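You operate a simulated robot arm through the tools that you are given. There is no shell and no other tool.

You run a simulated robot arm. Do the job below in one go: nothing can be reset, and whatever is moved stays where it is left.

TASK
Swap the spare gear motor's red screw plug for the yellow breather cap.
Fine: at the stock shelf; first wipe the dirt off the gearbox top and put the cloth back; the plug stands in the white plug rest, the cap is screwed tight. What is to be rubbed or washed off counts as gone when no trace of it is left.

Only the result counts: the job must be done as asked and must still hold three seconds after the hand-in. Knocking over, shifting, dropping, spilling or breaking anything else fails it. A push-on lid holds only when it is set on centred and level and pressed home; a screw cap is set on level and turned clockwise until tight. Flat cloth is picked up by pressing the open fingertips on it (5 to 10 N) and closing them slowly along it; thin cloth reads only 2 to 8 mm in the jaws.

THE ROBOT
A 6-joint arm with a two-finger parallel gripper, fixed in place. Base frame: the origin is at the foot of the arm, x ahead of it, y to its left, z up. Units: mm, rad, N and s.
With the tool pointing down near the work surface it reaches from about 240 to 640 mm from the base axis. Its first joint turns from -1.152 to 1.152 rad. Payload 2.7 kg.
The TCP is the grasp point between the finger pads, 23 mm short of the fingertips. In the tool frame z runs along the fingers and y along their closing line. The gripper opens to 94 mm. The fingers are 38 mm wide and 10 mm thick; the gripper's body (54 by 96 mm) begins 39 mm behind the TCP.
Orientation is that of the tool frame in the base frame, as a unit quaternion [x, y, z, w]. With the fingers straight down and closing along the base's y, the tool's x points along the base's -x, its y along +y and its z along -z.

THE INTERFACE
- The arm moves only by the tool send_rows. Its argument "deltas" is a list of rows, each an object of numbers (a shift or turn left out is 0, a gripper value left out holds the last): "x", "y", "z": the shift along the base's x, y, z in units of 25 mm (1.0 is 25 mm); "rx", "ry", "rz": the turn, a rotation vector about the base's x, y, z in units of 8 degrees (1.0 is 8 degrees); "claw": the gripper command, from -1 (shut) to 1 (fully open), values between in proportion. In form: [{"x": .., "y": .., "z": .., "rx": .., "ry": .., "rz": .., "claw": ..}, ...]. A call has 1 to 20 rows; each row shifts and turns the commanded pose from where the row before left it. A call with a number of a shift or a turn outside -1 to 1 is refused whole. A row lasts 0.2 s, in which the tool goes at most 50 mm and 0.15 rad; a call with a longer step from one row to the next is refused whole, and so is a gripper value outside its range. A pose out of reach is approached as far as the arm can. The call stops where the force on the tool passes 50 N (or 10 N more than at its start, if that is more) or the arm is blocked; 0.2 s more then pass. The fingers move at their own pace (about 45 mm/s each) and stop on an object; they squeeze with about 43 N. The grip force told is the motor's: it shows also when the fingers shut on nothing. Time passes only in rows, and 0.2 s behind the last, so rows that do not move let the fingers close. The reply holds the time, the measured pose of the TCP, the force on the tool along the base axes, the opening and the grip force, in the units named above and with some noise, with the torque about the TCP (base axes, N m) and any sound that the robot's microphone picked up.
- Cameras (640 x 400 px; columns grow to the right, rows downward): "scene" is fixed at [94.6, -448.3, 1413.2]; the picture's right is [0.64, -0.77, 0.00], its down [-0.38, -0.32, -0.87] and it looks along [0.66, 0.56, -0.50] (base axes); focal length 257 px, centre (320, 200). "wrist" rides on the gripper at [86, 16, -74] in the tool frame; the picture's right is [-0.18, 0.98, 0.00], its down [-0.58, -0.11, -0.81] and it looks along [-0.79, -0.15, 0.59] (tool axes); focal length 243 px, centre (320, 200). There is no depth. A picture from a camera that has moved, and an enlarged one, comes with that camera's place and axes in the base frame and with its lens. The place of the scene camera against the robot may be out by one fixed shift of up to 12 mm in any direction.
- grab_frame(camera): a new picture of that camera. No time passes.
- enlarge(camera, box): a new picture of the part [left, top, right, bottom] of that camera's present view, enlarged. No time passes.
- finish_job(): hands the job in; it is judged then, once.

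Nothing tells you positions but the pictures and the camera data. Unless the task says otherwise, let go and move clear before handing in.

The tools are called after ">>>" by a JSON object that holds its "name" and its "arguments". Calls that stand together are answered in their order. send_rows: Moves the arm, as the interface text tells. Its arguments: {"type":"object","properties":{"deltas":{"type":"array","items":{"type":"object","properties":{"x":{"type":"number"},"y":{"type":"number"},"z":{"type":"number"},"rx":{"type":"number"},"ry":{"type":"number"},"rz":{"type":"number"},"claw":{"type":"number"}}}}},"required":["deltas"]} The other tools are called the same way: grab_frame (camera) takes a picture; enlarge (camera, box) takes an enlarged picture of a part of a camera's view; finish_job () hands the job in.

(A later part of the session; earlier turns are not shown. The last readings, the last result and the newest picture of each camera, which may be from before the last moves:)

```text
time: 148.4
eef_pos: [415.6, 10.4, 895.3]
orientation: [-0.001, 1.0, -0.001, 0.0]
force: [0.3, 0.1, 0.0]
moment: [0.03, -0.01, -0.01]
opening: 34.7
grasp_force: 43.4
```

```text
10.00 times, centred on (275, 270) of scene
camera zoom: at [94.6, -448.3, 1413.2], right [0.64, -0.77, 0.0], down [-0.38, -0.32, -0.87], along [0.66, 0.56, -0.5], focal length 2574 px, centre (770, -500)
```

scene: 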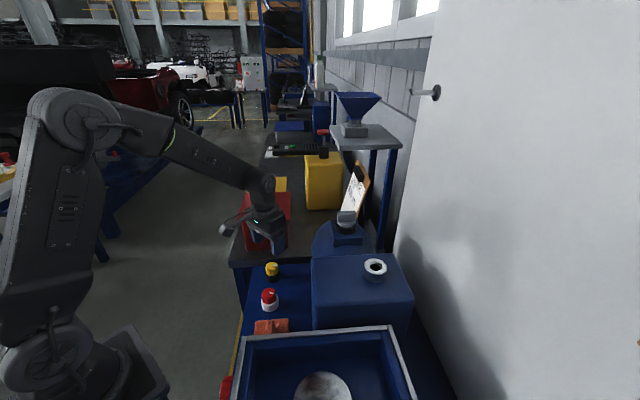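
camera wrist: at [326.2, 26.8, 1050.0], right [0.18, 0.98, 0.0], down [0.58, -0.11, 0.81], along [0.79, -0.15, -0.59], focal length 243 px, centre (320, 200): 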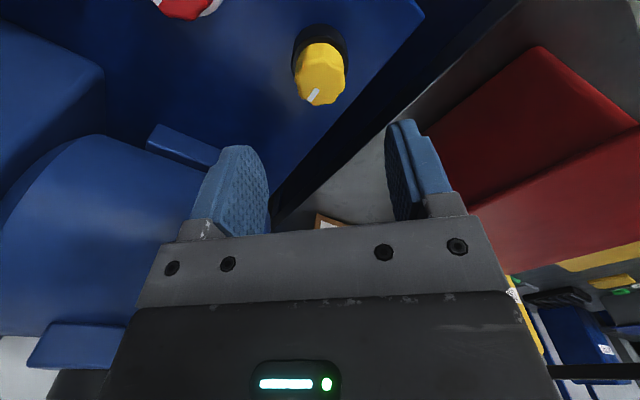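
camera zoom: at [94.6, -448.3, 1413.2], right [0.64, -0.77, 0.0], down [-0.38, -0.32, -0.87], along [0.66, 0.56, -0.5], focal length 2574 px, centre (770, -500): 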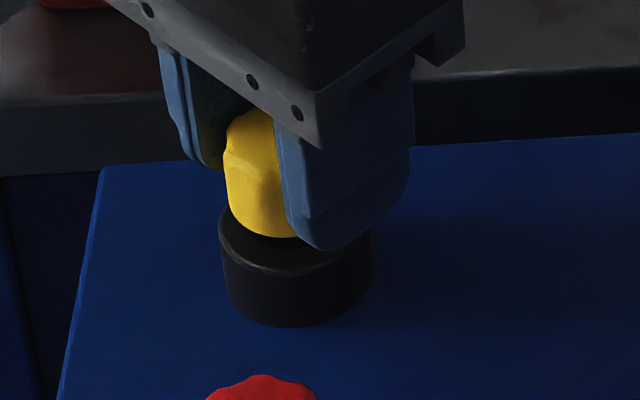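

The cap comes out cleanly and the stand stays put. I'll lift it to clear height.

>>> {"name": "send_rows", "arguments": {"deltas": [{"z": 0.15}, {"z": 0.25}, {"z": 0.35}, {"z": 0.45}, {"z": 0.5}, {"z": 0.5}, {"z": 0.5}, {"z": 0.5}, {"z": 0.5}, {"z": 0.5}, {"z": 0.5}, {"z": 0.5}, {"z": 0.5}, {"z": 0.5}, {"z": 0.5}, {"z": 0.5}, {"z": 0.5}, {"z": 0.5}, {"z": 0.5}, {"z": 0.5}]}}

>>> {"name": "send_rows", "arguments": {"deltas": [{"z": 0.5}, {"z": 0.5}, {"z": 0.4}, {"z": 0.3}, {"z": 0.15}, {}]}}

>>> {"name": "grab_frame", "arguments": {"camera": "wrist"}}

>>> {"name": "enlarge", "arguments": {"camera": "scene", "box": [230, 150, 330, 310]}}

```text
time: 152.6
eef_pos: [415.8, 10.2, 1125.0]
orientation: [-0.001, 1.0, 0.0, 0.001]
force: [0.2, 0.0, -0.7]
moment: [0.0, -0.01, 0.0]
opening: 34.5
grasp_force: 42.7
```

```text
time: 154.0
eef_pos: [414.6, 9.4, 1172.3]
orientation: [0.0, 1.0, 0.0, 0.001]
force: [0.1, -0.3, -0.9]
moment: [-0.01, -0.03, -0.02]
opening: 34.3
grasp_force: 43.5
```

```text
taken
camera wrist: at [329.0, 25.9, 1246.6], right [0.18, 0.98, 0.0], down [0.58, -0.11, 0.81], along [0.79, -0.15, -0.59], focal length 243 px, centre (320, 200)
```

wrist: 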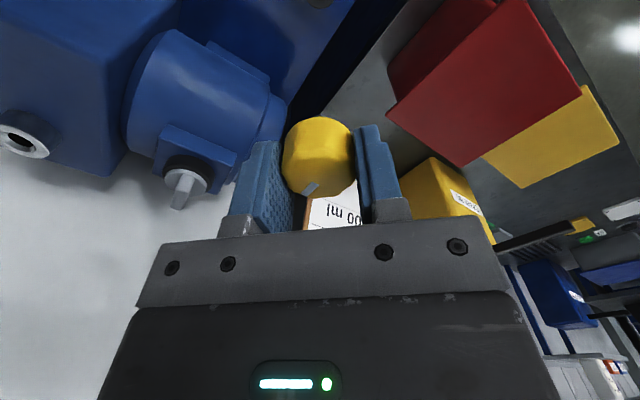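

```text
2.50 times, centred on (280, 230) of scene
camera zoom: at [94.6, -448.3, 1413.2], right [0.64, -0.77, 0.0], down [-0.38, -0.32, -0.87], along [0.66, 0.56, -0.5], focal length 644 px, centre (420, 125)
```

zoom: 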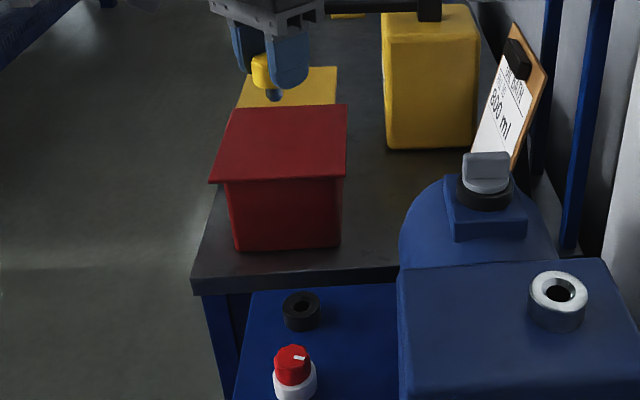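

The cap is held and its stem is visible below. I'll carry it over the port while turning to yaw +119°, so there's plenty of clockwise travel.

>>> {"name": "send_rows", "arguments": {"deltas": [{"x": 0.02, "y": -0.2, "rz": 0.5}, {"x": 0.027, "y": -0.4, "rz": 0.75}, {"x": 0.027, "y": -0.5, "rz": 0.75}, {"x": 0.027, "y": -0.5, "rz": 0.75}, {"x": 0.027, "y": -0.5, "rz": 0.75}, {"x": 0.027, "y": -0.5, "rz": 0.75}, {"x": 0.027, "y": -0.5, "rz": 0.75}, {"x": 0.027, "y": -0.5, "rz": 0.75}, {"x": 0.027, "y": -0.5, "rz": 0.75}, {"x": 0.027, "y": -0.5, "rz": 0.75}, {"x": 0.027, "y": -0.5, "rz": 0.75}, {"x": 0.027, "y": -0.5, "rz": 0.75}, {"x": 0.027, "y": -0.5, "rz": 0.75}, {"x": 0.027, "y": -0.5, "rz": 0.75}, {"x": 0.027, "y": -0.5, "rz": 0.75}, {"x": 0.027, "y": -0.5, "rz": 0.75}, {"x": 0.027, "y": -0.5, "rz": 0.75}, {"x": 0.027, "y": -0.5, "rz": 0.75}, {"x": 0.027, "y": -0.5, "rz": 0.75}, {"x": 0.027, "y": -0.5, "rz": 0.75}]}}

>>> {"name": "send_rows", "arguments": {"deltas": [{"x": 0.027, "y": -0.5, "rz": 0.1}, {"x": 0.027, "y": -0.5}, {"x": 0.02, "y": -0.5}, {"x": 0.02, "y": -0.4}, {"x": 0.01, "y": -0.3}, {"y": -0.2}, {}]}}

>>> {"name": "grab_frame", "arguments": {"camera": "wrist"}}

>>> {"name": "enlarge", "arguments": {"camera": "scene", "box": [330, 195, 420, 285]}}

```text
time: 158.2
eef_pos: [429.1, -229.6, 1170.7]
orientation: [0.858, -0.513, 0.0, 0.0]
force: [-0.4, 0.4, -0.6]
moment: [0.03, -0.03, -0.05]
opening: 34.7
grasp_force: 42.7
```

```text
time: 159.8
eef_pos: [432.5, -289.9, 1171.4]
orientation: [0.86, -0.51, 0.0, -0.001]
force: [-1.2, -0.6, -0.5]
moment: [0.0, 0.01, -0.02]
opening: 34.4
grasp_force: 43.1
```

```text
taken
camera wrist: at [459.0, -374.1, 1245.8], right [-0.95, -0.31, 0.0], down [-0.18, 0.56, 0.81], along [-0.25, 0.77, -0.59], focal length 243 px, centre (320, 200)
```

wrist: 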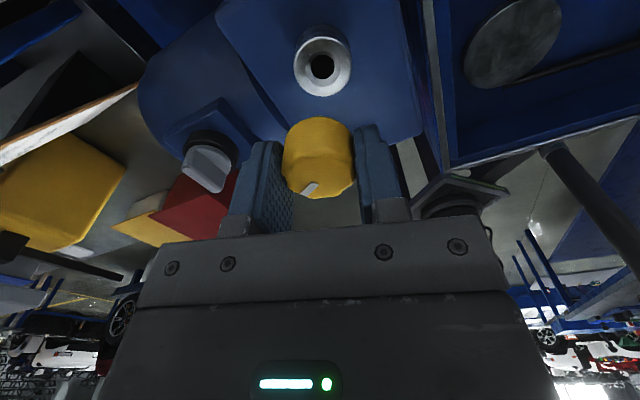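

```text
4.44 times, centred on (375, 240) of scene
camera zoom: at [94.6, -448.3, 1413.2], right [0.64, -0.77, 0.0], down [-0.38, -0.32, -0.87], along [0.66, 0.56, -0.5], focal length 1144 px, centre (76, 22)
```

zoom: 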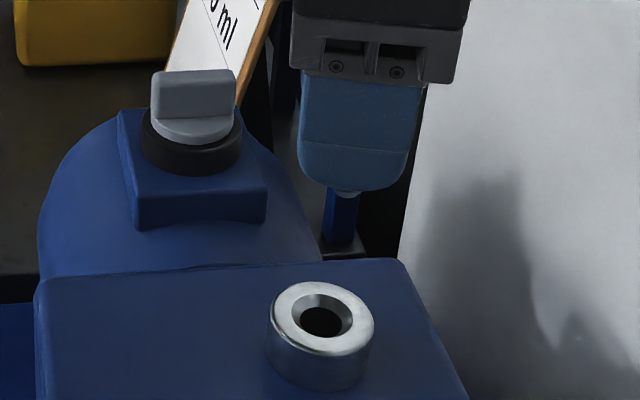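

>>> {"name": "enlarge", "arguments": {"camera": "wrist", "box": [260, 10, 380, 110]}}

>>> {"name": "enlarge", "arguments": {"camera": "wrist", "box": [260, 100, 380, 210]}}

```text
4.00 times, centred on (320, 60) of wrist
camera zoom: at [459.0, -374.1, 1245.8], right [-0.95, -0.31, 0.0], down [-0.18, 0.56, 0.81], along [-0.25, 0.77, -0.59], focal length 970 px, centre (320, 760)
```

zoom: 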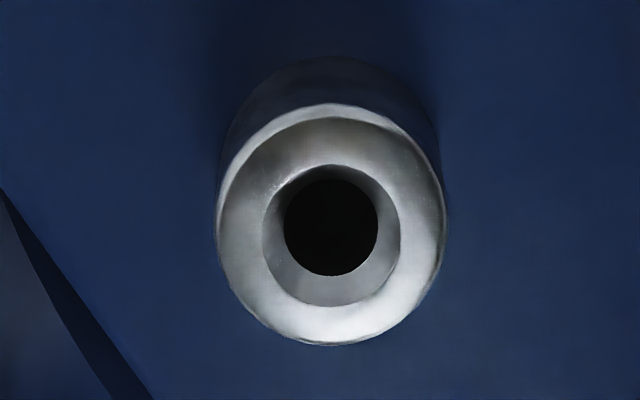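

```text
3.64 times, centred on (320, 155) of wrist
camera zoom: at [459.0, -374.1, 1245.8], right [-0.95, -0.31, 0.0], down [-0.18, 0.56, 0.81], along [-0.25, 0.77, -0.59], focal length 882 px, centre (320, 364)
```

zoom: 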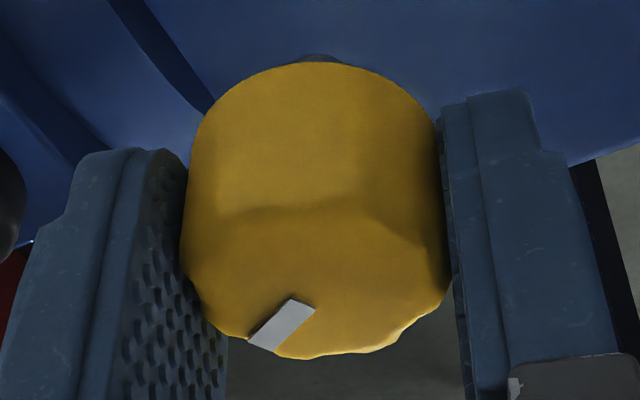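

The port centre is at about (429.9, -291.7), matching where the plug came out. I'll correct by (-1.9, -0.8) and lower toward it.

>>> {"name": "send_rows", "arguments": {"deltas": [{"x": -0.076, "y": -0.032}, {"z": -0.3}, {"z": -0.5}, {"z": -0.5}, {"z": -0.5}, {"z": -0.4}, {"z": -0.2}, {}]}}

>>> {"name": "enlarge", "arguments": {"camera": "wrist", "box": [240, 60, 400, 210]}}

>>> {"name": "enlarge", "arguments": {"camera": "scene", "box": [340, 225, 410, 285]}}

```text
time: 161.6
eef_pos: [429.9, -291.0, 1111.1]
orientation: [0.861, -0.509, 0.0, -0.001]
force: [-0.8, -0.8, -0.7]
moment: [-0.04, 0.02, 0.01]
opening: 34.5
grasp_force: 43.1
```

```text
2.67 times, centred on (320, 135) of wrist
camera zoom: at [457.3, -374.8, 1186.0], right [-0.95, -0.31, 0.0], down [-0.18, 0.56, 0.81], along [-0.25, 0.77, -0.59], focal length 647 px, centre (320, 373)
```

zoom: 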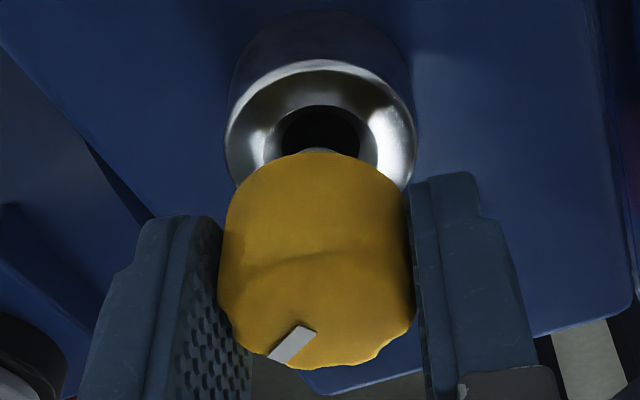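

```text
6.67 times, centred on (375, 255) of scene
camera zoom: at [94.6, -448.3, 1413.2], right [0.64, -0.77, 0.0], down [-0.38, -0.32, -0.87], along [0.66, 0.56, -0.5], focal length 1716 px, centre (-47, -167)
```

zoom: 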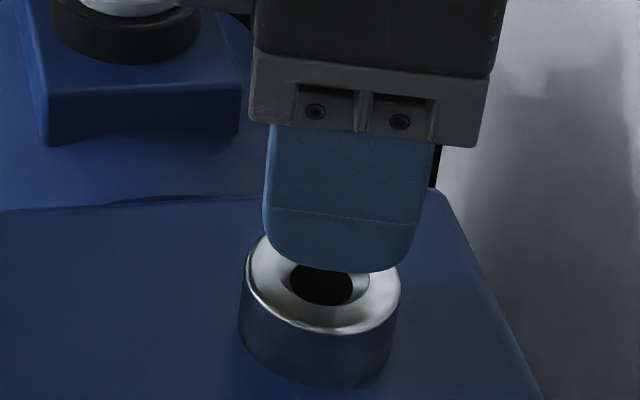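

>>> {"name": "enlarge", "arguments": {"camera": "wrist", "box": [290, 85, 350, 125]}}

>>> {"name": "enlarge", "arguments": {"camera": "scene", "box": [355, 245, 395, 285]}}

```text
10.00 times, centred on (320, 105) of wrist
camera zoom: at [457.3, -374.8, 1186.0], right [-0.95, -0.31, 0.0], down [-0.18, 0.56, 0.81], along [-0.25, 0.77, -0.59], focal length 2426 px, centre (320, 1150)
```

zoom: 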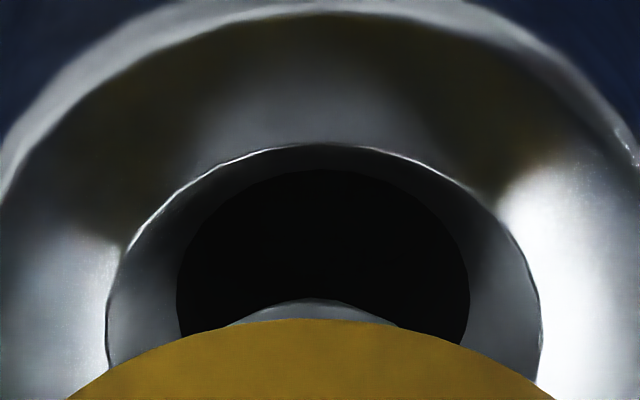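

```text
10.00 times, centred on (375, 265) of scene
camera zoom: at [94.6, -448.3, 1413.2], right [0.64, -0.77, 0.0], down [-0.38, -0.32, -0.87], along [0.66, 0.56, -0.5], focal length 2574 px, centre (-230, -450)
```

zoom: 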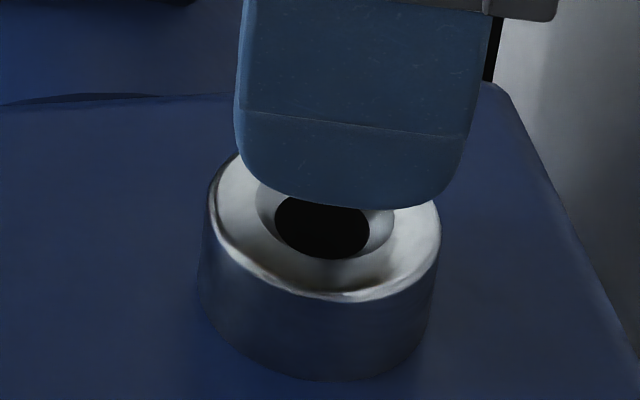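

Stem and hole are within about 0.5 mm. I'll apply that small correction and creep down to contact.

>>> {"name": "send_rows", "arguments": {"deltas": [{"x": -0.02, "y": -0.007}, {"z": -0.15}, {"z": -0.15}, {"z": -0.1}, {}]}}

>>> {"name": "send_rows", "arguments": {"deltas": [{"z": -0.08}, {}]}}

>>> {"name": "send_rows", "arguments": {"deltas": [{"z": -0.06}, {}]}}

>>> {"name": "enlarge", "arguments": {"camera": "wrist", "box": [240, 60, 400, 210]}}

```text
time: 162.8
eef_pos: [429.9, -290.8, 1100.7]
orientation: [0.861, -0.509, 0.001, 0.0]
force: [-0.5, -0.6, -0.7]
moment: [0.03, 0.0, -0.02]
opening: 34.6
grasp_force: 43.1
```

```text
time: 163.4
eef_pos: [429.8, -291.5, 1098.4]
orientation: [0.861, -0.509, 0.0, -0.001]
force: [-0.9, 0.1, -0.4]
moment: [-0.02, -0.01, 0.03]
opening: 34.5
grasp_force: 43.2
```

```text
time: 164.0
eef_pos: [428.7, -291.7, 1098.6]
orientation: [0.861, -0.509, -0.001, 0.001]
force: [-1.9, 1.7, 1.7]
moment: [0.02, 0.05, -0.02]
opening: 34.6
grasp_force: 43.0
```

```text
2.67 times, centred on (320, 135) of wrist
camera zoom: at [456.4, -374.8, 1172.7], right [-0.95, -0.31, 0.0], down [-0.18, 0.56, 0.81], along [-0.25, 0.77, -0.59], focal length 647 px, centre (320, 373)
```

zoom: 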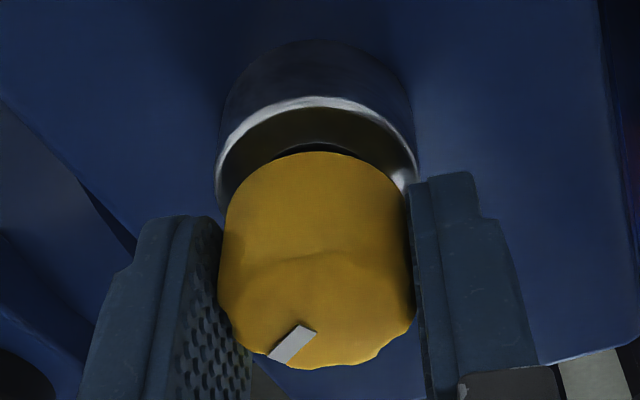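

>>> {"name": "send_rows", "arguments": {"deltas": [{"z": -0.04}, {}]}}

>>> {"name": "send_rows", "arguments": {"deltas": [{"z": -0.04}, {}]}}

```text
time: 164.6
eef_pos: [429.1, -291.0, 1097.7]
orientation: [0.861, -0.509, 0.0, 0.0]
force: [-5.3, 4.6, 7.5]
moment: [0.08, 0.19, 0.0]
opening: 34.6
grasp_force: 42.5
```

```text
time: 165.2
eef_pos: [428.6, -290.8, 1094.3]
orientation: [0.861, -0.509, -0.001, 0.0]
force: [-5.9, 6.6, 3.4]
moment: [0.2, 0.18, 0.0]
opening: 34.6
grasp_force: 42.6
```

Sideways force shows the stem touching one side of the chamfer. I'll shift about 0.6 mm toward the hole centre.

>>> {"name": "send_rows", "arguments": {"deltas": [{"x": -0.018, "y": 0.02}, {}]}}

>>> {"name": "enlarge", "arguments": {"camera": "wrist", "box": [240, 60, 400, 210]}}

```text
time: 165.8
eef_pos: [428.3, -291.1, 1095.0]
orientation: [0.861, -0.509, 0.0, -0.001]
force: [-4.4, 3.1, -2.3]
moment: [0.14, 0.07, 0.0]
opening: 34.4
grasp_force: 43.2
```

```text
2.67 times, centred on (320, 135) of wrist
camera zoom: at [456.3, -374.5, 1169.6], right [-0.95, -0.31, 0.0], down [-0.18, 0.56, 0.81], along [-0.25, 0.77, -0.59], focal length 647 px, centre (320, 373)
```

zoom: 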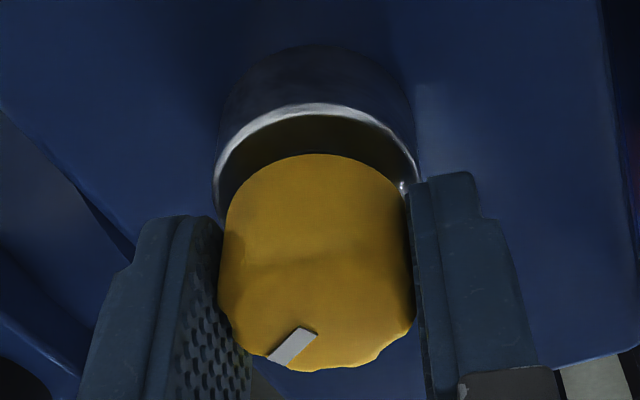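

>>> {"name": "send_rows", "arguments": {"deltas": [{"x": -0.018, "y": 0.012}, {}]}}

>>> {"name": "send_rows", "arguments": {"deltas": [{"z": -0.03}, {}]}}

```text
time: 166.4
eef_pos: [430.0, -291.8, 1095.6]
orientation: [0.861, -0.509, 0.001, 0.0]
force: [-1.3, 0.5, -0.5]
moment: [0.09, -0.01, -0.02]
opening: 34.4
grasp_force: 43.0
```

```text
time: 167.0
eef_pos: [429.8, -290.9, 1094.9]
orientation: [0.861, -0.509, 0.0, 0.0]
force: [0.0, 0.6, -0.6]
moment: [0.02, 0.02, -0.02]
opening: 34.5
grasp_force: 42.5
```

>>> {"name": "send_rows", "arguments": {"deltas": [{"z": -0.03}, {}]}}

>>> {"name": "send_rows", "arguments": {"deltas": [{"z": -0.03}, {}]}}

>>> {"name": "send_rows", "arguments": {"deltas": [{"z": -0.03}, {}]}}

```text
time: 167.6
eef_pos: [429.4, -291.2, 1093.7]
orientation: [0.861, -0.509, 0.0, 0.0]
force: [-0.2, 0.0, -0.6]
moment: [0.02, -0.02, 0.02]
opening: 34.4
grasp_force: 43.2
```

```text
time: 168.2
eef_pos: [428.3, -290.6, 1092.6]
orientation: [0.86, -0.51, -0.001, 0.001]
force: [0.2, 0.2, -0.5]
moment: [-0.02, -0.06, 0.0]
opening: 34.8
grasp_force: 43.2
```

```text
time: 168.8
eef_pos: [428.7, -289.7, 1092.3]
orientation: [0.861, -0.509, 0.0, 0.0]
force: [-0.6, -0.6, -0.3]
moment: [-0.01, 0.0, 0.0]
opening: 34.6
grasp_force: 43.5
```

>>> {"name": "send_rows", "arguments": {"deltas": [{"z": -0.03}, {}]}}

>>> {"name": "send_rows", "arguments": {"deltas": [{"z": -0.03}, {}]}}

>>> {"name": "enlarge", "arguments": {"camera": "wrist", "box": [240, 60, 400, 210]}}

```text
time: 169.4
eef_pos: [428.2, -289.1, 1090.4]
orientation: [0.861, -0.509, 0.0, 0.0]
force: [0.6, 0.4, -0.9]
moment: [0.02, -0.04, -0.02]
opening: 34.5
grasp_force: 43.2
```

```text
time: 170.0
eef_pos: [428.8, -289.8, 1090.4]
orientation: [0.861, -0.509, 0.0, 0.0]
force: [-0.8, -0.1, -0.8]
moment: [0.0, -0.02, 0.02]
opening: 34.5
grasp_force: 42.6
```

```text
2.67 times, centred on (320, 135) of wrist
camera zoom: at [456.2, -374.0, 1165.4], right [-0.95, -0.31, 0.0], down [-0.18, 0.56, 0.81], along [-0.25, 0.77, -0.59], focal length 647 px, centre (320, 373)
```

zoom: 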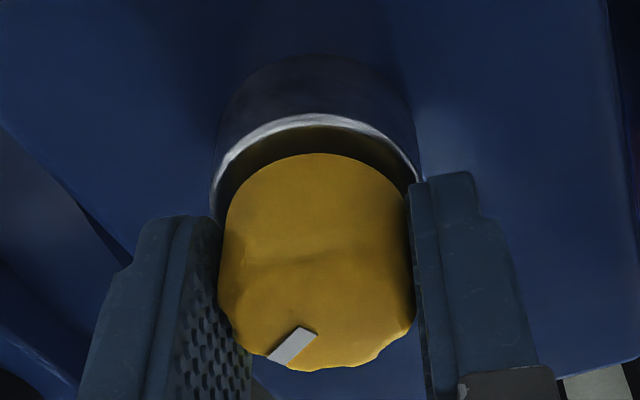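

>>> {"name": "send_rows", "arguments": {"deltas": [{"z": -0.03}, {}]}}

>>> {"name": "send_rows", "arguments": {"deltas": [{"z": -0.03}, {}]}}

```text
time: 170.6
eef_pos: [429.1, -291.4, 1091.6]
orientation: [0.861, -0.509, 0.0, 0.0]
force: [-0.8, 0.8, 1.5]
moment: [0.02, 0.0, 0.01]
opening: 34.4
grasp_force: 43.0
```

```text
time: 171.2
eef_pos: [428.1, -290.9, 1088.6]
orientation: [0.861, -0.509, 0.001, 0.0]
force: [0.2, -0.9, -0.9]
moment: [-0.02, -0.04, -0.02]
opening: 34.2
grasp_force: 42.9
```

>>> {"name": "send_rows", "arguments": {"deltas": [{"z": -0.03}, {}]}}

>>> {"name": "send_rows", "arguments": {"deltas": [{"z": -0.03}, {}]}}

>>> {"name": "enlarge", "arguments": {"camera": "wrist", "box": [240, 60, 400, 210]}}

```text
time: 171.8
eef_pos: [430.3, -290.2, 1088.6]
orientation: [0.861, -0.509, 0.0, 0.0]
force: [1.1, 0.6, 0.7]
moment: [0.0, 0.0, 0.01]
opening: 34.3
grasp_force: 43.2
```

```text
time: 172.4
eef_pos: [428.0, -291.1, 1088.4]
orientation: [0.861, -0.509, 0.0, -0.001]
force: [-0.3, 0.0, 0.3]
moment: [-0.04, -0.04, -0.01]
opening: 34.3
grasp_force: 43.3
```

```text
2.67 times, centred on (320, 135) of wrist
camera zoom: at [456.1, -374.1, 1162.3], right [-0.95, -0.31, 0.0], down [-0.18, 0.56, 0.81], along [-0.25, 0.77, -0.59], focal length 647 px, centre (320, 373)
```

zoom: 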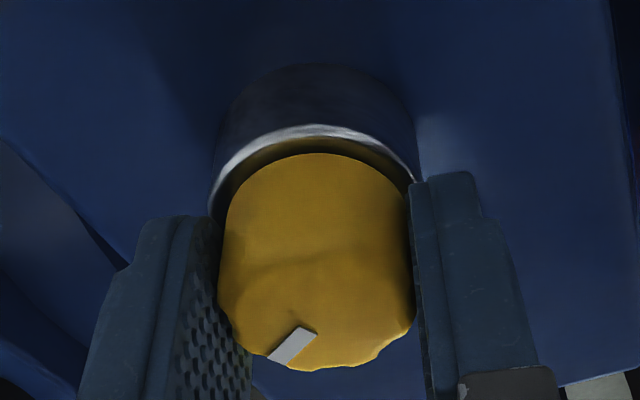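

>>> {"name": "send_rows", "arguments": {"deltas": [{"z": -0.02}, {}]}}

>>> {"name": "send_rows", "arguments": {"deltas": [{"z": -0.02}, {}]}}

>>> {"name": "send_rows", "arguments": {"deltas": [{"z": -0.02}, {}]}}

```text
time: 173.0
eef_pos: [429.0, -289.6, 1086.9]
orientation: [0.861, -0.509, 0.0, 0.0]
force: [0.1, -0.7, 3.8]
moment: [-0.03, 0.03, 0.0]
opening: 34.4
grasp_force: 43.4
```

```text
time: 173.6
eef_pos: [429.7, -290.1, 1086.2]
orientation: [0.861, -0.509, 0.0, 0.0]
force: [-0.2, -1.6, 1.6]
moment: [-0.01, -0.04, -0.01]
opening: 34.6
grasp_force: 43.1
```

```text
time: 174.2
eef_pos: [429.8, -290.9, 1086.1]
orientation: [0.861, -0.508, 0.0, -0.001]
force: [-0.1, 0.8, 2.4]
moment: [-0.08, 0.05, 0.02]
opening: 34.7
grasp_force: 43.0
```

>>> {"name": "enlarge", "arguments": {"camera": "wrist", "box": [240, 60, 400, 210]}}

>>> {"name": "enlarge", "arguments": {"camera": "scene", "box": [355, 245, 395, 285]}}

```text
2.67 times, centred on (320, 135) of wrist
camera zoom: at [456.3, -374.2, 1160.9], right [-0.95, -0.31, 0.0], down [-0.18, 0.56, 0.81], along [-0.25, 0.77, -0.59], focal length 647 px, centre (320, 373)
```

zoom: 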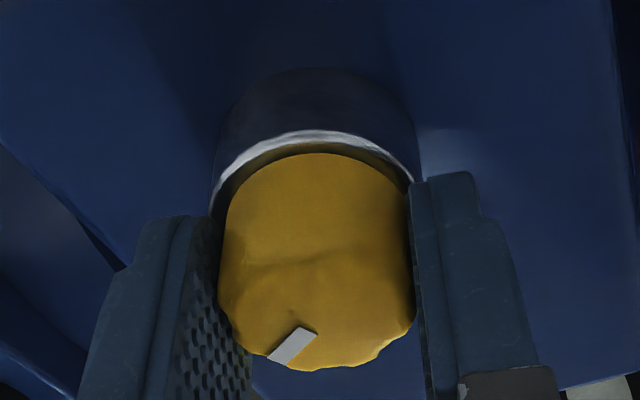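

```text
10.00 times, centred on (375, 265) of scene
camera zoom: at [94.6, -448.2, 1413.2], right [0.64, -0.77, 0.0], down [-0.38, -0.32, -0.87], along [0.66, 0.56, -0.5], focal length 2574 px, centre (-230, -450)
```

zoom: 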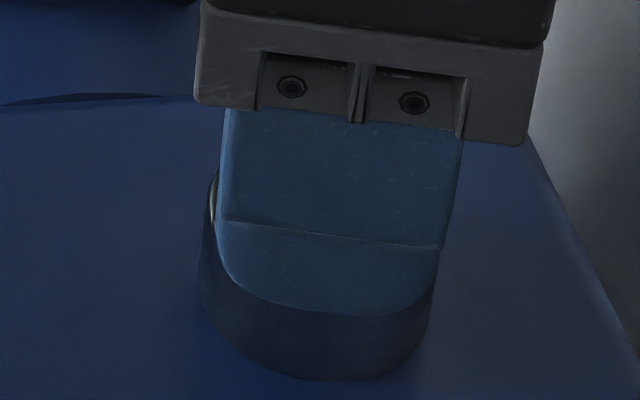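

The knob is at seating height with light contact. I'll start turning clockwise and watch force and torque.

>>> {"name": "send_rows", "arguments": {"deltas": [{"rz": -0.5}, {"rz": -0.9}, {"rz": -0.9}, {"rz": -0.9}, {"rz": -0.9}, {"rz": -0.5}, {}]}}

>>> {"name": "enlarge", "arguments": {"camera": "wrist", "box": [240, 60, 400, 210]}}

```text
time: 175.8
eef_pos: [428.4, -290.5, 1086.8]
orientation: [-0.656, 0.755, -0.001, 0.001]
force: [5.5, 3.1, 13.0]
moment: [0.01, -0.18, 0.02]
opening: 34.6
grasp_force: 42.9
```

```text
2.67 times, centred on (320, 135) of wrist
camera zoom: at [400.7, -373.4, 1161.6], right [-0.95, 0.32, 0.0], down [0.19, 0.56, 0.81], along [0.26, 0.76, -0.59], focal length 647 px, centre (320, 373)
```

zoom: 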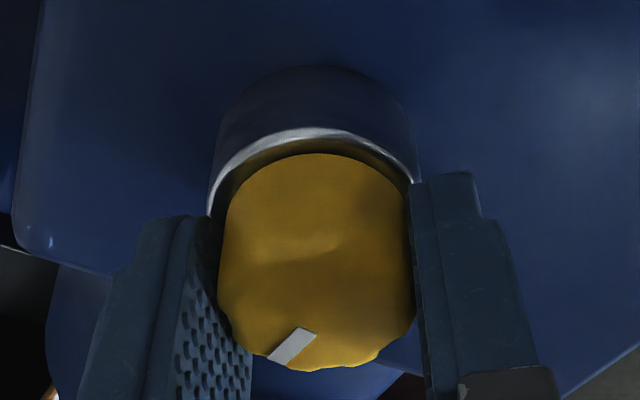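

The rising force suggests the fingertips are touching the ring rim. I'll relieve, open, look at how the cap sits, and regrip higher.

>>> {"name": "send_rows", "arguments": {"deltas": [{"z": 0.03}, {}]}}

>>> {"name": "send_rows", "arguments": {"deltas": [{"claw": -0.22}, {"claw": -0.18}, {"claw": -0.1}, {"claw": 0.0}, {"claw": 0.05}, {}]}}

>>> {"name": "send_rows", "arguments": {"deltas": [{"z": 0.08}, {"z": 0.04}, {}]}}

>>> {"name": "enlarge", "arguments": {"camera": "wrist", "box": [240, 60, 400, 210]}}

>>> {"name": "enlarge", "arguments": {"camera": "scene", "box": [355, 245, 395, 285]}}

```text
time: 176.4
eef_pos: [428.8, -290.1, 1085.9]
orientation: [-0.656, 0.755, 0.001, 0.0]
force: [5.2, 4.6, 8.0]
moment: [0.1, -0.16, -0.02]
opening: 34.8
grasp_force: 42.9
```

```text
time: 177.8
eef_pos: [428.7, -290.7, 1085.9]
orientation: [-0.656, 0.755, 0.0, 0.0]
force: [0.2, 0.0, -0.2]
moment: [-0.05, 0.01, 0.04]
opening: 49.3
grasp_force: 0.0
```

```text
time: 178.6
eef_pos: [428.3, -290.5, 1089.4]
orientation: [-0.656, 0.755, 0.0, 0.0]
force: [1.0, 0.0, 0.1]
moment: [0.02, 0.0, -0.01]
opening: 49.6
grasp_force: 0.1
```

```text
2.67 times, centred on (320, 135) of wrist
camera zoom: at [400.6, -374.0, 1165.1], right [-0.95, 0.32, 0.0], down [0.19, 0.56, 0.81], along [0.26, 0.76, -0.59], focal length 647 px, centre (320, 373)
```

zoom: 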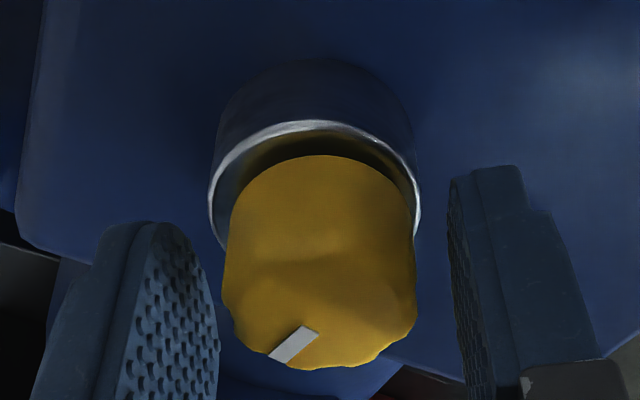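

```text
10.00 times, centred on (375, 265) of scene
camera zoom: at [94.6, -448.3, 1413.2], right [0.64, -0.77, 0.0], down [-0.38, -0.32, -0.87], along [0.66, 0.56, -0.5], focal length 2574 px, centre (-230, -450)
```

zoom: 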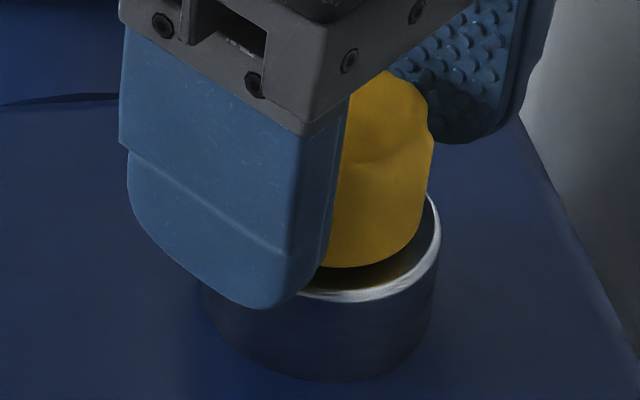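

The cap sits in the port about 2 mm above its seat. I'll regrip slightly higher and turn clockwise, following the thread down.

>>> {"name": "send_rows", "arguments": {"deltas": [{"z": 0.03}, {"claw": -0.15}, {"claw": -0.22}, {"claw": -1}, {"claw": -1}, {"claw": -1}, {"claw": -1}]}}

>>> {"name": "send_rows", "arguments": {"deltas": [{"rz": -0.5, "z": -0.002}, {"rz": -0.9, "z": -0.003}, {"rz": -0.9, "z": -0.003}, {"rz": -0.9, "z": -0.003}, {"rz": -0.9, "z": -0.003}, {"rz": -0.5, "z": -0.002}, {}]}}

>>> {"name": "enlarge", "arguments": {"camera": "wrist", "box": [240, 60, 400, 210]}}

```text
time: 180.2
eef_pos: [428.8, -291.5, 1090.1]
orientation: [-0.656, 0.755, 0.0, 0.0]
force: [-0.7, -1.1, -0.4]
moment: [-0.01, 0.06, -0.01]
opening: 34.4
grasp_force: 43.2
```

```text
time: 181.8
eef_pos: [429.8, -291.0, 1090.3]
orientation: [-0.384, 0.923, 0.0, 0.0]
force: [0.9, -0.8, 1.7]
moment: [0.03, -0.04, 0.01]
opening: 34.4
grasp_force: 42.8
```

```text
2.67 times, centred on (320, 135) of wrist
camera zoom: at [356.4, -340.4, 1165.2], right [-0.57, 0.82, 0.0], down [0.49, 0.34, 0.81], along [0.66, 0.46, -0.59], focal length 647 px, centre (320, 373)
```

zoom: 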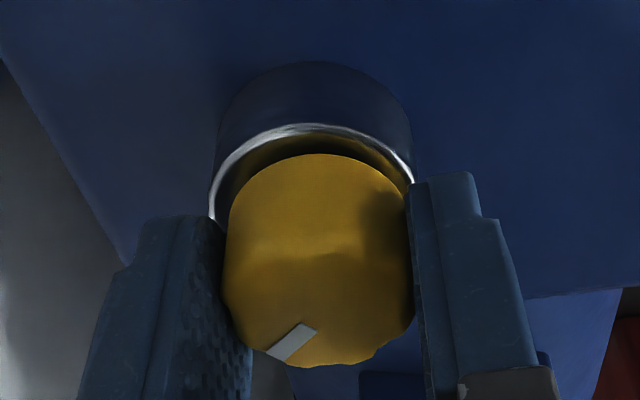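

>>> {"name": "send_rows", "arguments": {"deltas": [{"rz": -0.6, "z": -0.003}, {"rz": -1.0, "z": -0.003}, {"rz": -1.0, "z": -0.003}, {"rz": -1.0, "z": -0.003}, {"rz": -1.0, "z": -0.003}, {"rz": -1.0, "z": -0.003}, {"rz": -1.0, "z": -0.003}, {"rz": -0.6, "z": -0.003}, {}]}}

>>> {"name": "enlarge", "arguments": {"camera": "wrist", "box": [240, 60, 400, 210]}}

>>> {"name": "enlarge", "arguments": {"camera": "scene", "box": [355, 245, 395, 285]}}

```text
time: 183.8
eef_pos: [429.1, -292.2, 1089.5]
orientation: [0.109, 0.994, 0.0, 0.001]
force: [4.7, -9.4, 2.3]
moment: [-0.26, -0.15, -0.01]
opening: 34.7
grasp_force: 43.1
```

```text
2.67 times, centred on (320, 135) of wrist
camera zoom: at [347.6, -256.7, 1164.2], right [0.39, 0.92, 0.0], down [0.54, -0.23, 0.81], along [0.74, -0.32, -0.59], focal length 647 px, centre (320, 373)
```

zoom: 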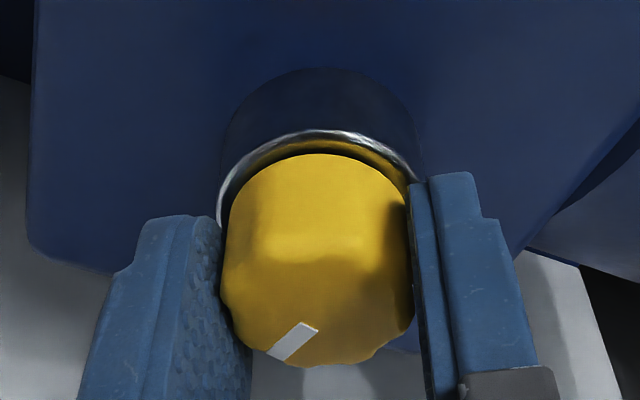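

```text
10.00 times, centred on (375, 265) of scene
camera zoom: at [94.7, -448.5, 1413.1], right [0.64, -0.77, 0.0], down [-0.38, -0.32, -0.87], along [0.66, 0.56, -0.5], focal length 2574 px, centre (-230, -450)
```

zoom: 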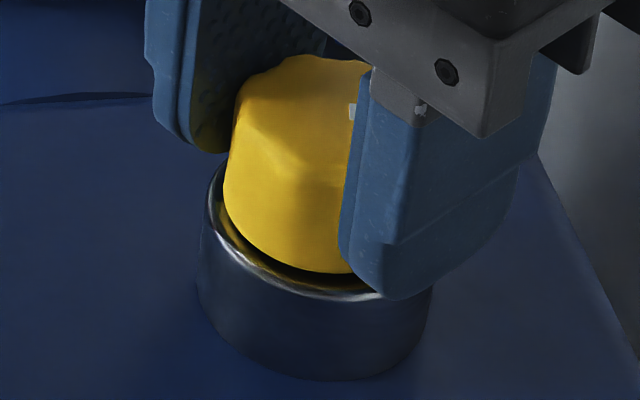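

There's a small sideways load from off-centre grip. I'll shift 0.6 mm to cancel it, then continue.

>>> {"name": "send_rows", "arguments": {"deltas": [{"x": 0.012, "y": -0.022}, {}]}}

```text
time: 184.4
eef_pos: [429.3, -291.2, 1088.8]
orientation: [0.108, 0.994, 0.001, 0.0]
force: [1.4, -7.2, 2.8]
moment: [-0.18, -0.06, 0.02]
opening: 34.3
grasp_force: 42.8
```

>>> {"name": "send_rows", "arguments": {"deltas": [{"x": 0.004, "y": -0.024}, {}]}}

>>> {"name": "send_rows", "arguments": {"deltas": [{"rz": -0.6, "z": -0.003}, {"rz": -1.0, "z": -0.003}, {"rz": -1.0, "z": -0.003}, {"rz": -0.6, "z": -0.003}, {}]}}

```text
time: 185.0
eef_pos: [429.6, -291.5, 1089.6]
orientation: [0.108, 0.994, 0.001, -0.001]
force: [-1.5, -3.0, 1.0]
moment: [-0.01, 0.02, 0.0]
opening: 34.5
grasp_force: 43.4
```

```text
time: 186.2
eef_pos: [429.0, -292.4, 1089.1]
orientation: [0.326, 0.945, 0.0, 0.0]
force: [-0.9, -1.5, 1.3]
moment: [0.02, -0.01, 0.01]
opening: 34.6
grasp_force: 42.6
```

>>> {"name": "send_rows", "arguments": {"deltas": [{"rz": -0.6, "z": -0.003}, {"rz": -1.0, "z": -0.003}, {"rz": -1.0, "z": -0.003}, {"rz": -1.0, "z": -0.003}, {"rz": -1.0, "z": -0.003}, {"rz": -0.6, "z": -0.003}, {}]}}

>>> {"name": "enlarge", "arguments": {"camera": "wrist", "box": [240, 60, 400, 210]}}

>>> {"name": "enlarge", "arguments": {"camera": "scene", "box": [355, 245, 395, 285]}}

```text
time: 187.8
eef_pos: [429.6, -291.9, 1088.4]
orientation: [0.641, 0.768, 0.0, 0.0]
force: [1.7, 0.3, 4.2]
moment: [-0.01, 0.01, 0.0]
opening: 34.7
grasp_force: 43.1
```

```text
2.67 times, centred on (320, 135) of wrist
camera zoom: at [429.2, -203.7, 1162.8], right [1.0, -0.01, 0.0], down [0.0, -0.59, 0.81], along [0.0, -0.81, -0.59], focal length 647 px, centre (320, 373)
```

zoom: 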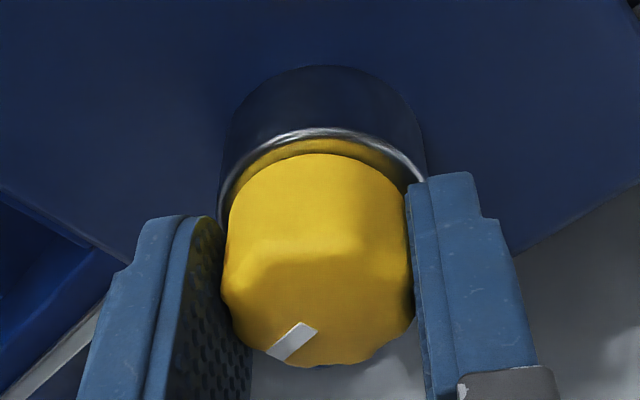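

```text
10.00 times, centred on (375, 265) of scene
camera zoom: at [94.6, -448.2, 1413.2], right [0.64, -0.77, 0.0], down [-0.38, -0.32, -0.87], along [0.66, 0.56, -0.5], focal length 2574 px, centre (-230, -450)
```

zoom: 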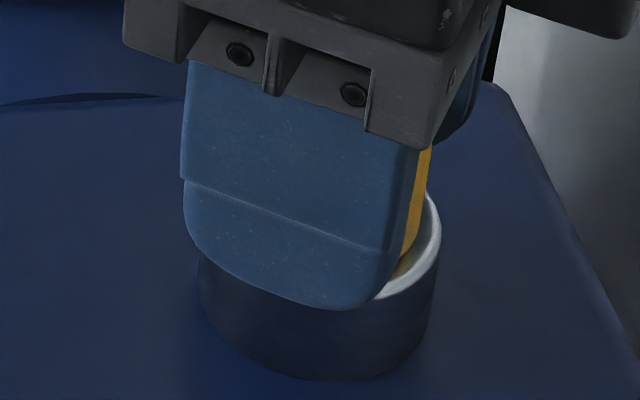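

>>> {"name": "send_rows", "arguments": {"deltas": [{"rz": -0.6, "z": -0.003}, {"rz": -1.0, "z": -0.003}, {"rz": -1.0, "z": -0.003}, {"rz": -1.0, "z": -0.003}, {"rz": -1.0, "z": -0.003}, {"rz": -1.0, "z": -0.003}, {"rz": -1.0, "z": -0.003}, {"rz": -0.6, "z": -0.003}, {}]}}

>>> {"name": "enlarge", "arguments": {"camera": "wrist", "box": [240, 60, 400, 210]}}

>>> {"name": "enlarge", "arguments": {"camera": "scene", "box": [355, 245, 395, 285]}}

```text
time: 189.8
eef_pos: [429.9, -291.6, 1087.9]
orientation: [0.931, 0.364, 0.0, 0.0]
force: [-1.0, 0.3, 9.7]
moment: [0.21, -0.03, -0.01]
opening: 34.6
grasp_force: 42.9
```

```text
2.67 times, centred on (320, 135) of wrist
camera zoom: at [503.5, -244.9, 1162.7], right [0.53, -0.85, 0.0], down [-0.5, -0.31, 0.81], along [-0.68, -0.43, -0.59], focal length 647 px, centre (320, 373)
```

zoom: 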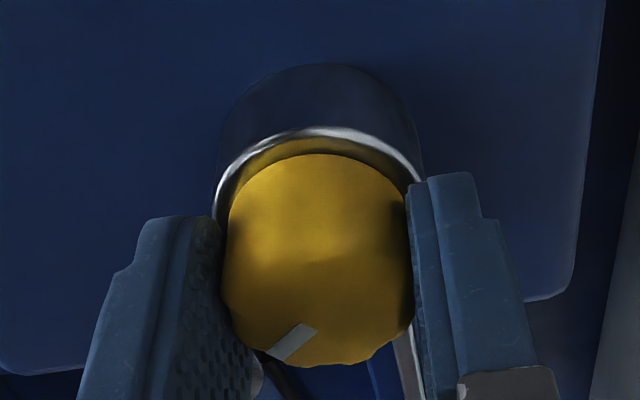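

```text
10.00 times, centred on (375, 265) of scene
camera zoom: at [94.4, -448.1, 1413.2], right [0.64, -0.77, 0.0], down [-0.38, -0.32, -0.87], along [0.66, 0.56, -0.5], focal length 2574 px, centre (-230, -450)
```

zoom: 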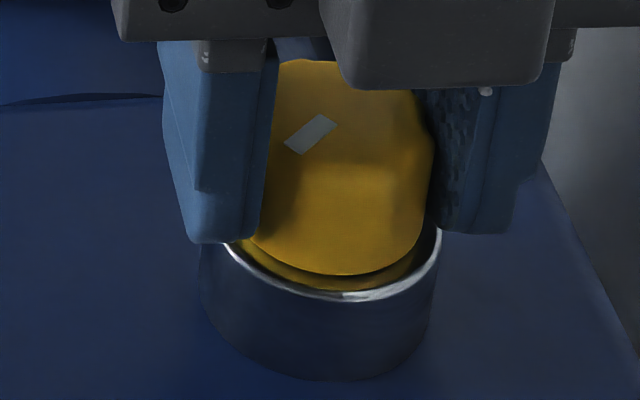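

Turned about 260° in total, and the cap has come down about 2 mm. I'll test thread engagement with a tiny upward pull.

>>> {"name": "send_rows", "arguments": {"deltas": [{"z": 0.03}, {}]}}

>>> {"name": "send_rows", "arguments": {"deltas": [{"z": 0.03}, {}]}}

>>> {"name": "send_rows", "arguments": {"deltas": [{"z": 0.03}, {}]}}

```text
time: 190.4
eef_pos: [429.0, -291.6, 1088.6]
orientation: [0.931, 0.365, 0.0, 0.001]
force: [0.1, -0.4, 4.7]
moment: [0.06, -0.08, 0.04]
opening: 34.3
grasp_force: 42.8
```

```text
time: 191.0
eef_pos: [429.9, -291.3, 1088.8]
orientation: [0.931, 0.365, -0.002, 0.0]
force: [-0.2, 0.0, -3.0]
moment: [-0.03, -0.06, -0.02]
opening: 34.5
grasp_force: 43.2
```

```text
time: 191.6
eef_pos: [430.3, -291.5, 1089.9]
orientation: [0.931, 0.365, 0.0, -0.002]
force: [-0.4, -0.3, -7.3]
moment: [-0.02, -0.05, 0.01]
opening: 34.6
grasp_force: 43.7
```

It's engaged, because the thread holds against the pull. I'll go back to neutral, open, swing back, and regrip for more clockwise turning.

>>> {"name": "send_rows", "arguments": {"deltas": [{"z": -0.035}, {}]}}

>>> {"name": "send_rows", "arguments": {"deltas": [{"claw": -0.2}, {"claw": -0.1}, {"claw": 0.05}, {"claw": 0.05}, {}]}}

>>> {"name": "enlarge", "arguments": {"camera": "scene", "box": [355, 245, 395, 285]}}

>>> {"name": "enlarge", "arguments": {"camera": "wrist", "box": [240, 60, 400, 210]}}

```text
time: 192.2
eef_pos: [429.5, -293.1, 1090.5]
orientation: [0.931, 0.365, 0.0, 0.001]
force: [-0.8, 0.1, 1.1]
moment: [0.02, 0.04, 0.03]
opening: 34.5
grasp_force: 42.8
```

```text
time: 193.4
eef_pos: [429.6, -290.9, 1089.7]
orientation: [0.931, 0.365, 0.0, 0.0]
force: [0.7, 0.2, -1.0]
moment: [-0.01, -0.01, 0.02]
opening: 49.5
grasp_force: 0.1
```

```text
10.00 times, centred on (375, 265) of scene
camera zoom: at [94.6, -448.3, 1413.2], right [0.64, -0.77, 0.0], down [-0.38, -0.32, -0.87], along [0.66, 0.56, -0.5], focal length 2574 px, centre (-230, -450)
```

zoom: 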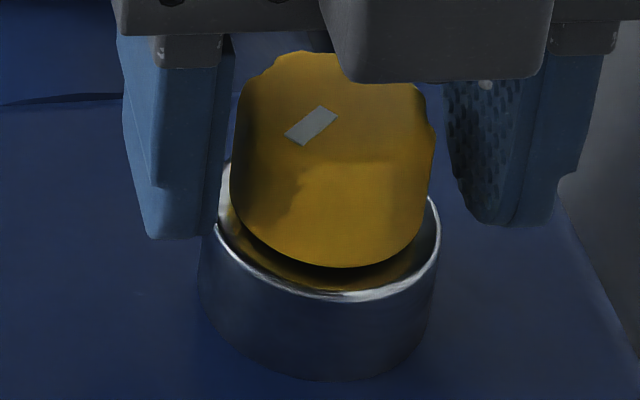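

```text
2.67 times, centred on (320, 135) of wrist
camera zoom: at [503.4, -244.6, 1163.9], right [0.53, -0.85, 0.0], down [-0.5, -0.32, 0.81], along [-0.68, -0.43, -0.59], focal length 647 px, centre (320, 373)
```

zoom: 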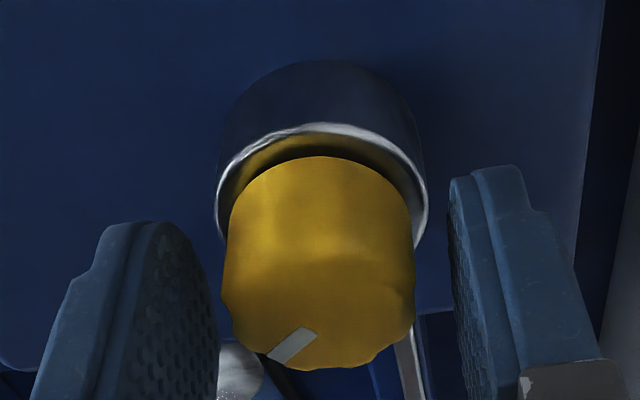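

The cap is about 1 mm lower than before, so it's threading in. I'll swing back to yaw +119° for the next clockwise turn.

>>> {"name": "send_rows", "arguments": {"deltas": [{"rz": 0.7}, {"rz": 1.0}, {"rz": 1.0}, {"rz": 1.0}, {"rz": 1.0}, {"rz": 1.0}, {"rz": 1.0}, {"rz": 1.0}, {"rz": 1.0}, {"rz": 1.0}, {"rz": 1.0}, {"rz": 1.0}, {"rz": 1.0}, {"rz": 1.0}, {"rz": 1.0}, {"rz": 1.0}, {"rz": 1.0}, {"rz": 1.0}, {"rz": 1.0}, {"rz": 1.0}]}}

>>> {"name": "send_rows", "arguments": {"deltas": [{"rz": 1.0}, {"rz": 1.0}, {"rz": 1.0}, {"rz": 1.0}, {"rz": 1.0}, {"rz": 1.0}, {"rz": 1.0}, {"rz": 1.0}, {"rz": 1.0}, {"rz": 1.0}, {"rz": 1.0}, {"rz": 1.0}, {"rz": 0.3}, {}]}}

>>> {"name": "enlarge", "arguments": {"camera": "wrist", "box": [240, 60, 400, 210]}}

```text
time: 197.6
eef_pos: [429.4, -292.3, 1089.7]
orientation: [-0.178, 0.984, 0.0, 0.0]
force: [-0.6, 0.4, -0.5]
moment: [0.0, 0.05, 0.01]
opening: 49.3
grasp_force: 0.1
```

```text
time: 200.6
eef_pos: [430.4, -292.4, 1089.2]
orientation: [0.861, -0.509, 0.0, 0.001]
force: [0.3, 0.5, -0.1]
moment: [-0.03, 0.01, -0.01]
opening: 49.1
grasp_force: 0.1
```

```text
2.67 times, centred on (320, 135) of wrist
camera zoom: at [456.8, -375.3, 1164.0], right [-0.95, -0.31, 0.0], down [-0.19, 0.56, 0.81], along [-0.25, 0.77, -0.59], focal length 647 px, centre (320, 373)
```

zoom: 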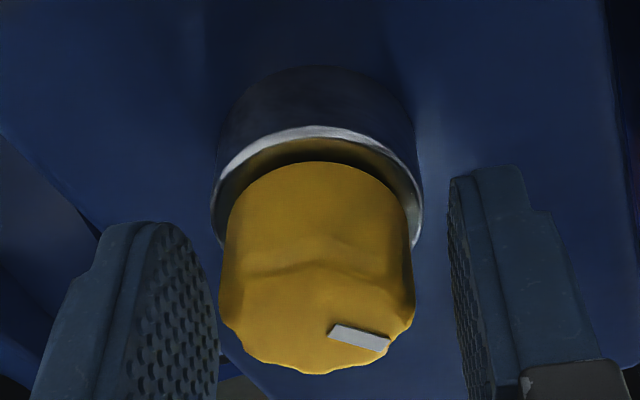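

>>> {"name": "send_rows", "arguments": {"deltas": [{"y": 0.034}, {"claw": -0.15}, {"claw": -0.22}, {"claw": -1}, {"claw": -1}, {"claw": -1}, {"claw": -1}]}}

>>> {"name": "send_rows", "arguments": {"deltas": [{"rz": -0.5, "z": -0.002}, {"rz": -0.9, "z": -0.003}, {"rz": -1.0, "z": -0.003}, {"rz": -1.0, "z": -0.003}, {"rz": -1.0, "z": -0.003}, {"rz": -1.0, "z": -0.003}, {"rz": -1.0, "z": -0.003}, {"rz": -0.6, "z": -0.002}, {}]}}

>>> {"name": "enlarge", "arguments": {"camera": "wrist", "box": [240, 60, 400, 210]}}

```text
time: 202.2
eef_pos: [429.4, -290.5, 1089.4]
orientation: [0.861, -0.509, 0.0, -0.001]
force: [-0.3, 0.6, -1.0]
moment: [0.0, -0.01, 0.0]
opening: 34.3
grasp_force: 43.2
```

```text
time: 204.2
eef_pos: [428.6, -291.6, 1088.7]
orientation: [-0.52, 0.854, 0.0, 0.0]
force: [-0.1, 0.5, 3.4]
moment: [0.07, -0.01, -0.03]
opening: 34.7
grasp_force: 42.4
```

```text
2.67 times, centred on (320, 135) of wrist
camera zoom: at [374.9, -360.1, 1163.2], right [-0.79, 0.61, 0.0], down [0.36, 0.47, 0.81], along [0.5, 0.64, -0.59], focal length 647 px, centre (320, 373)
```

zoom: 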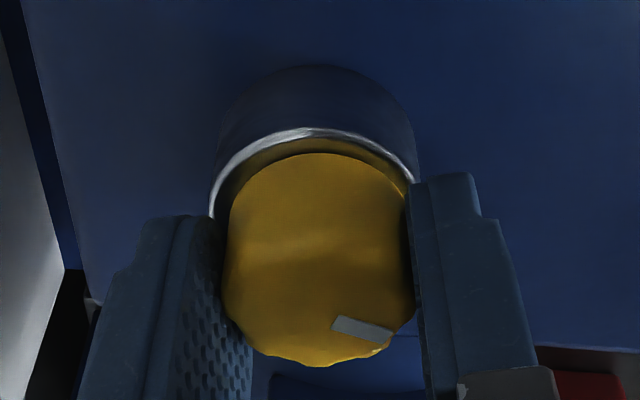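

>>> {"name": "send_rows", "arguments": {"deltas": [{"rz": -0.6, "z": -0.002}, {"rz": -1.0, "z": -0.003}, {"rz": -1.0, "z": -0.003}, {"rz": -1.0, "z": -0.003}, {"rz": -1.0, "z": -0.003}, {"rz": -1.0, "z": -0.003}, {"rz": -1.0, "z": -0.003}, {"rz": -0.6, "z": -0.002}, {}]}}

>>> {"name": "enlarge", "arguments": {"camera": "scene", "box": [355, 245, 395, 285]}}

```text
time: 206.2
eef_pos: [429.7, -291.6, 1088.0]
orientation: [-0.043, 0.999, -0.001, 0.0]
force: [0.1, -2.3, 15.0]
moment: [-0.01, -0.1, -0.13]
opening: 34.4
grasp_force: 43.1
```

```text
10.00 times, centred on (375, 265) of scene
camera zoom: at [94.4, -448.2, 1413.2], right [0.64, -0.77, 0.0], down [-0.38, -0.32, -0.87], along [0.66, 0.56, -0.5], focal length 2574 px, centre (-230, -450)
```

zoom: 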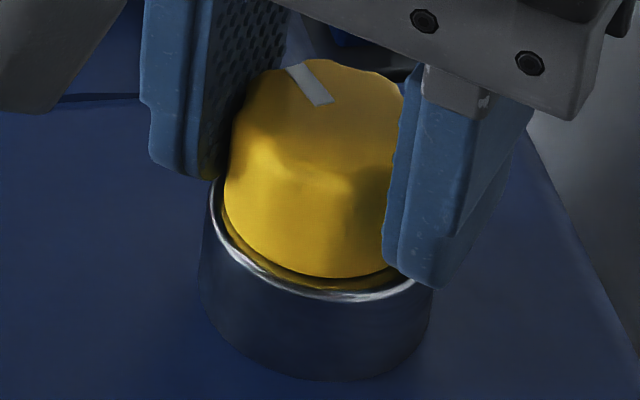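

The cap has reached the plug's old seated height and torque is building. I'll keep turning in smaller steps.

>>> {"name": "send_rows", "arguments": {"deltas": [{"rz": -0.5}, {"rz": -0.5}, {"rz": -0.5}, {}]}}

>>> {"name": "send_rows", "arguments": {"deltas": [{"rz": -0.5}, {"rz": -0.5}, {"rz": -0.5}, {}]}}

>>> {"name": "enlarge", "arguments": {"camera": "wrist", "box": [240, 60, 400, 210]}}

>>> {"name": "enlarge", "arguments": {"camera": "scene", "box": [355, 245, 395, 285]}}

```text
time: 207.2
eef_pos: [429.0, -291.7, 1089.0]
orientation: [0.06, 0.998, -0.001, 0.001]
force: [0.9, -4.5, 21.3]
moment: [-0.12, 0.0, -0.05]
opening: 34.0
grasp_force: 42.5
```

```text
time: 208.2
eef_pos: [429.4, -291.5, 1088.1]
orientation: [0.164, 0.986, 0.0, 0.002]
force: [1.6, -4.1, 20.9]
moment: [-0.08, 0.0, -0.07]
opening: 34.1
grasp_force: 42.4
```

```text
2.67 times, centred on (320, 135) of wrist
camera zoom: at [352.4, -247.5, 1162.7], right [0.49, 0.87, 0.0], down [0.51, -0.29, 0.81], along [0.7, -0.4, -0.59], focal length 647 px, centre (320, 373)
```

zoom: 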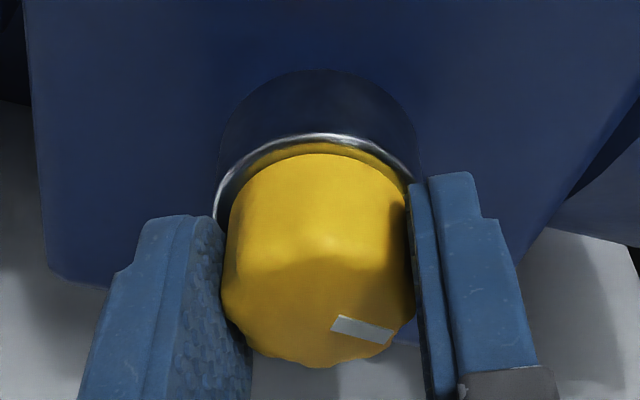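

```text
10.00 times, centred on (375, 265) of scene
camera zoom: at [94.4, -448.2, 1413.2], right [0.64, -0.77, 0.0], down [-0.38, -0.32, -0.87], along [0.66, 0.56, -0.5], focal length 2574 px, centre (-230, -450)
```

zoom: 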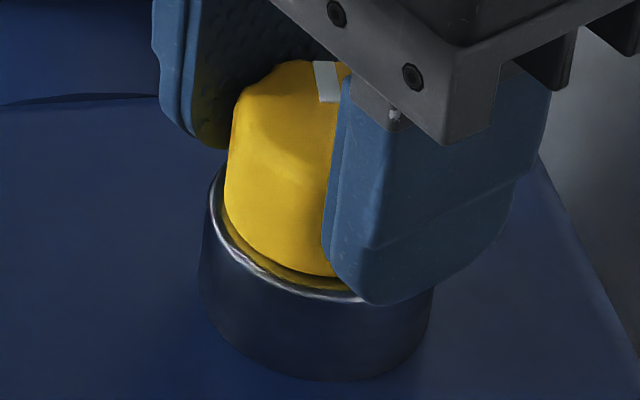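

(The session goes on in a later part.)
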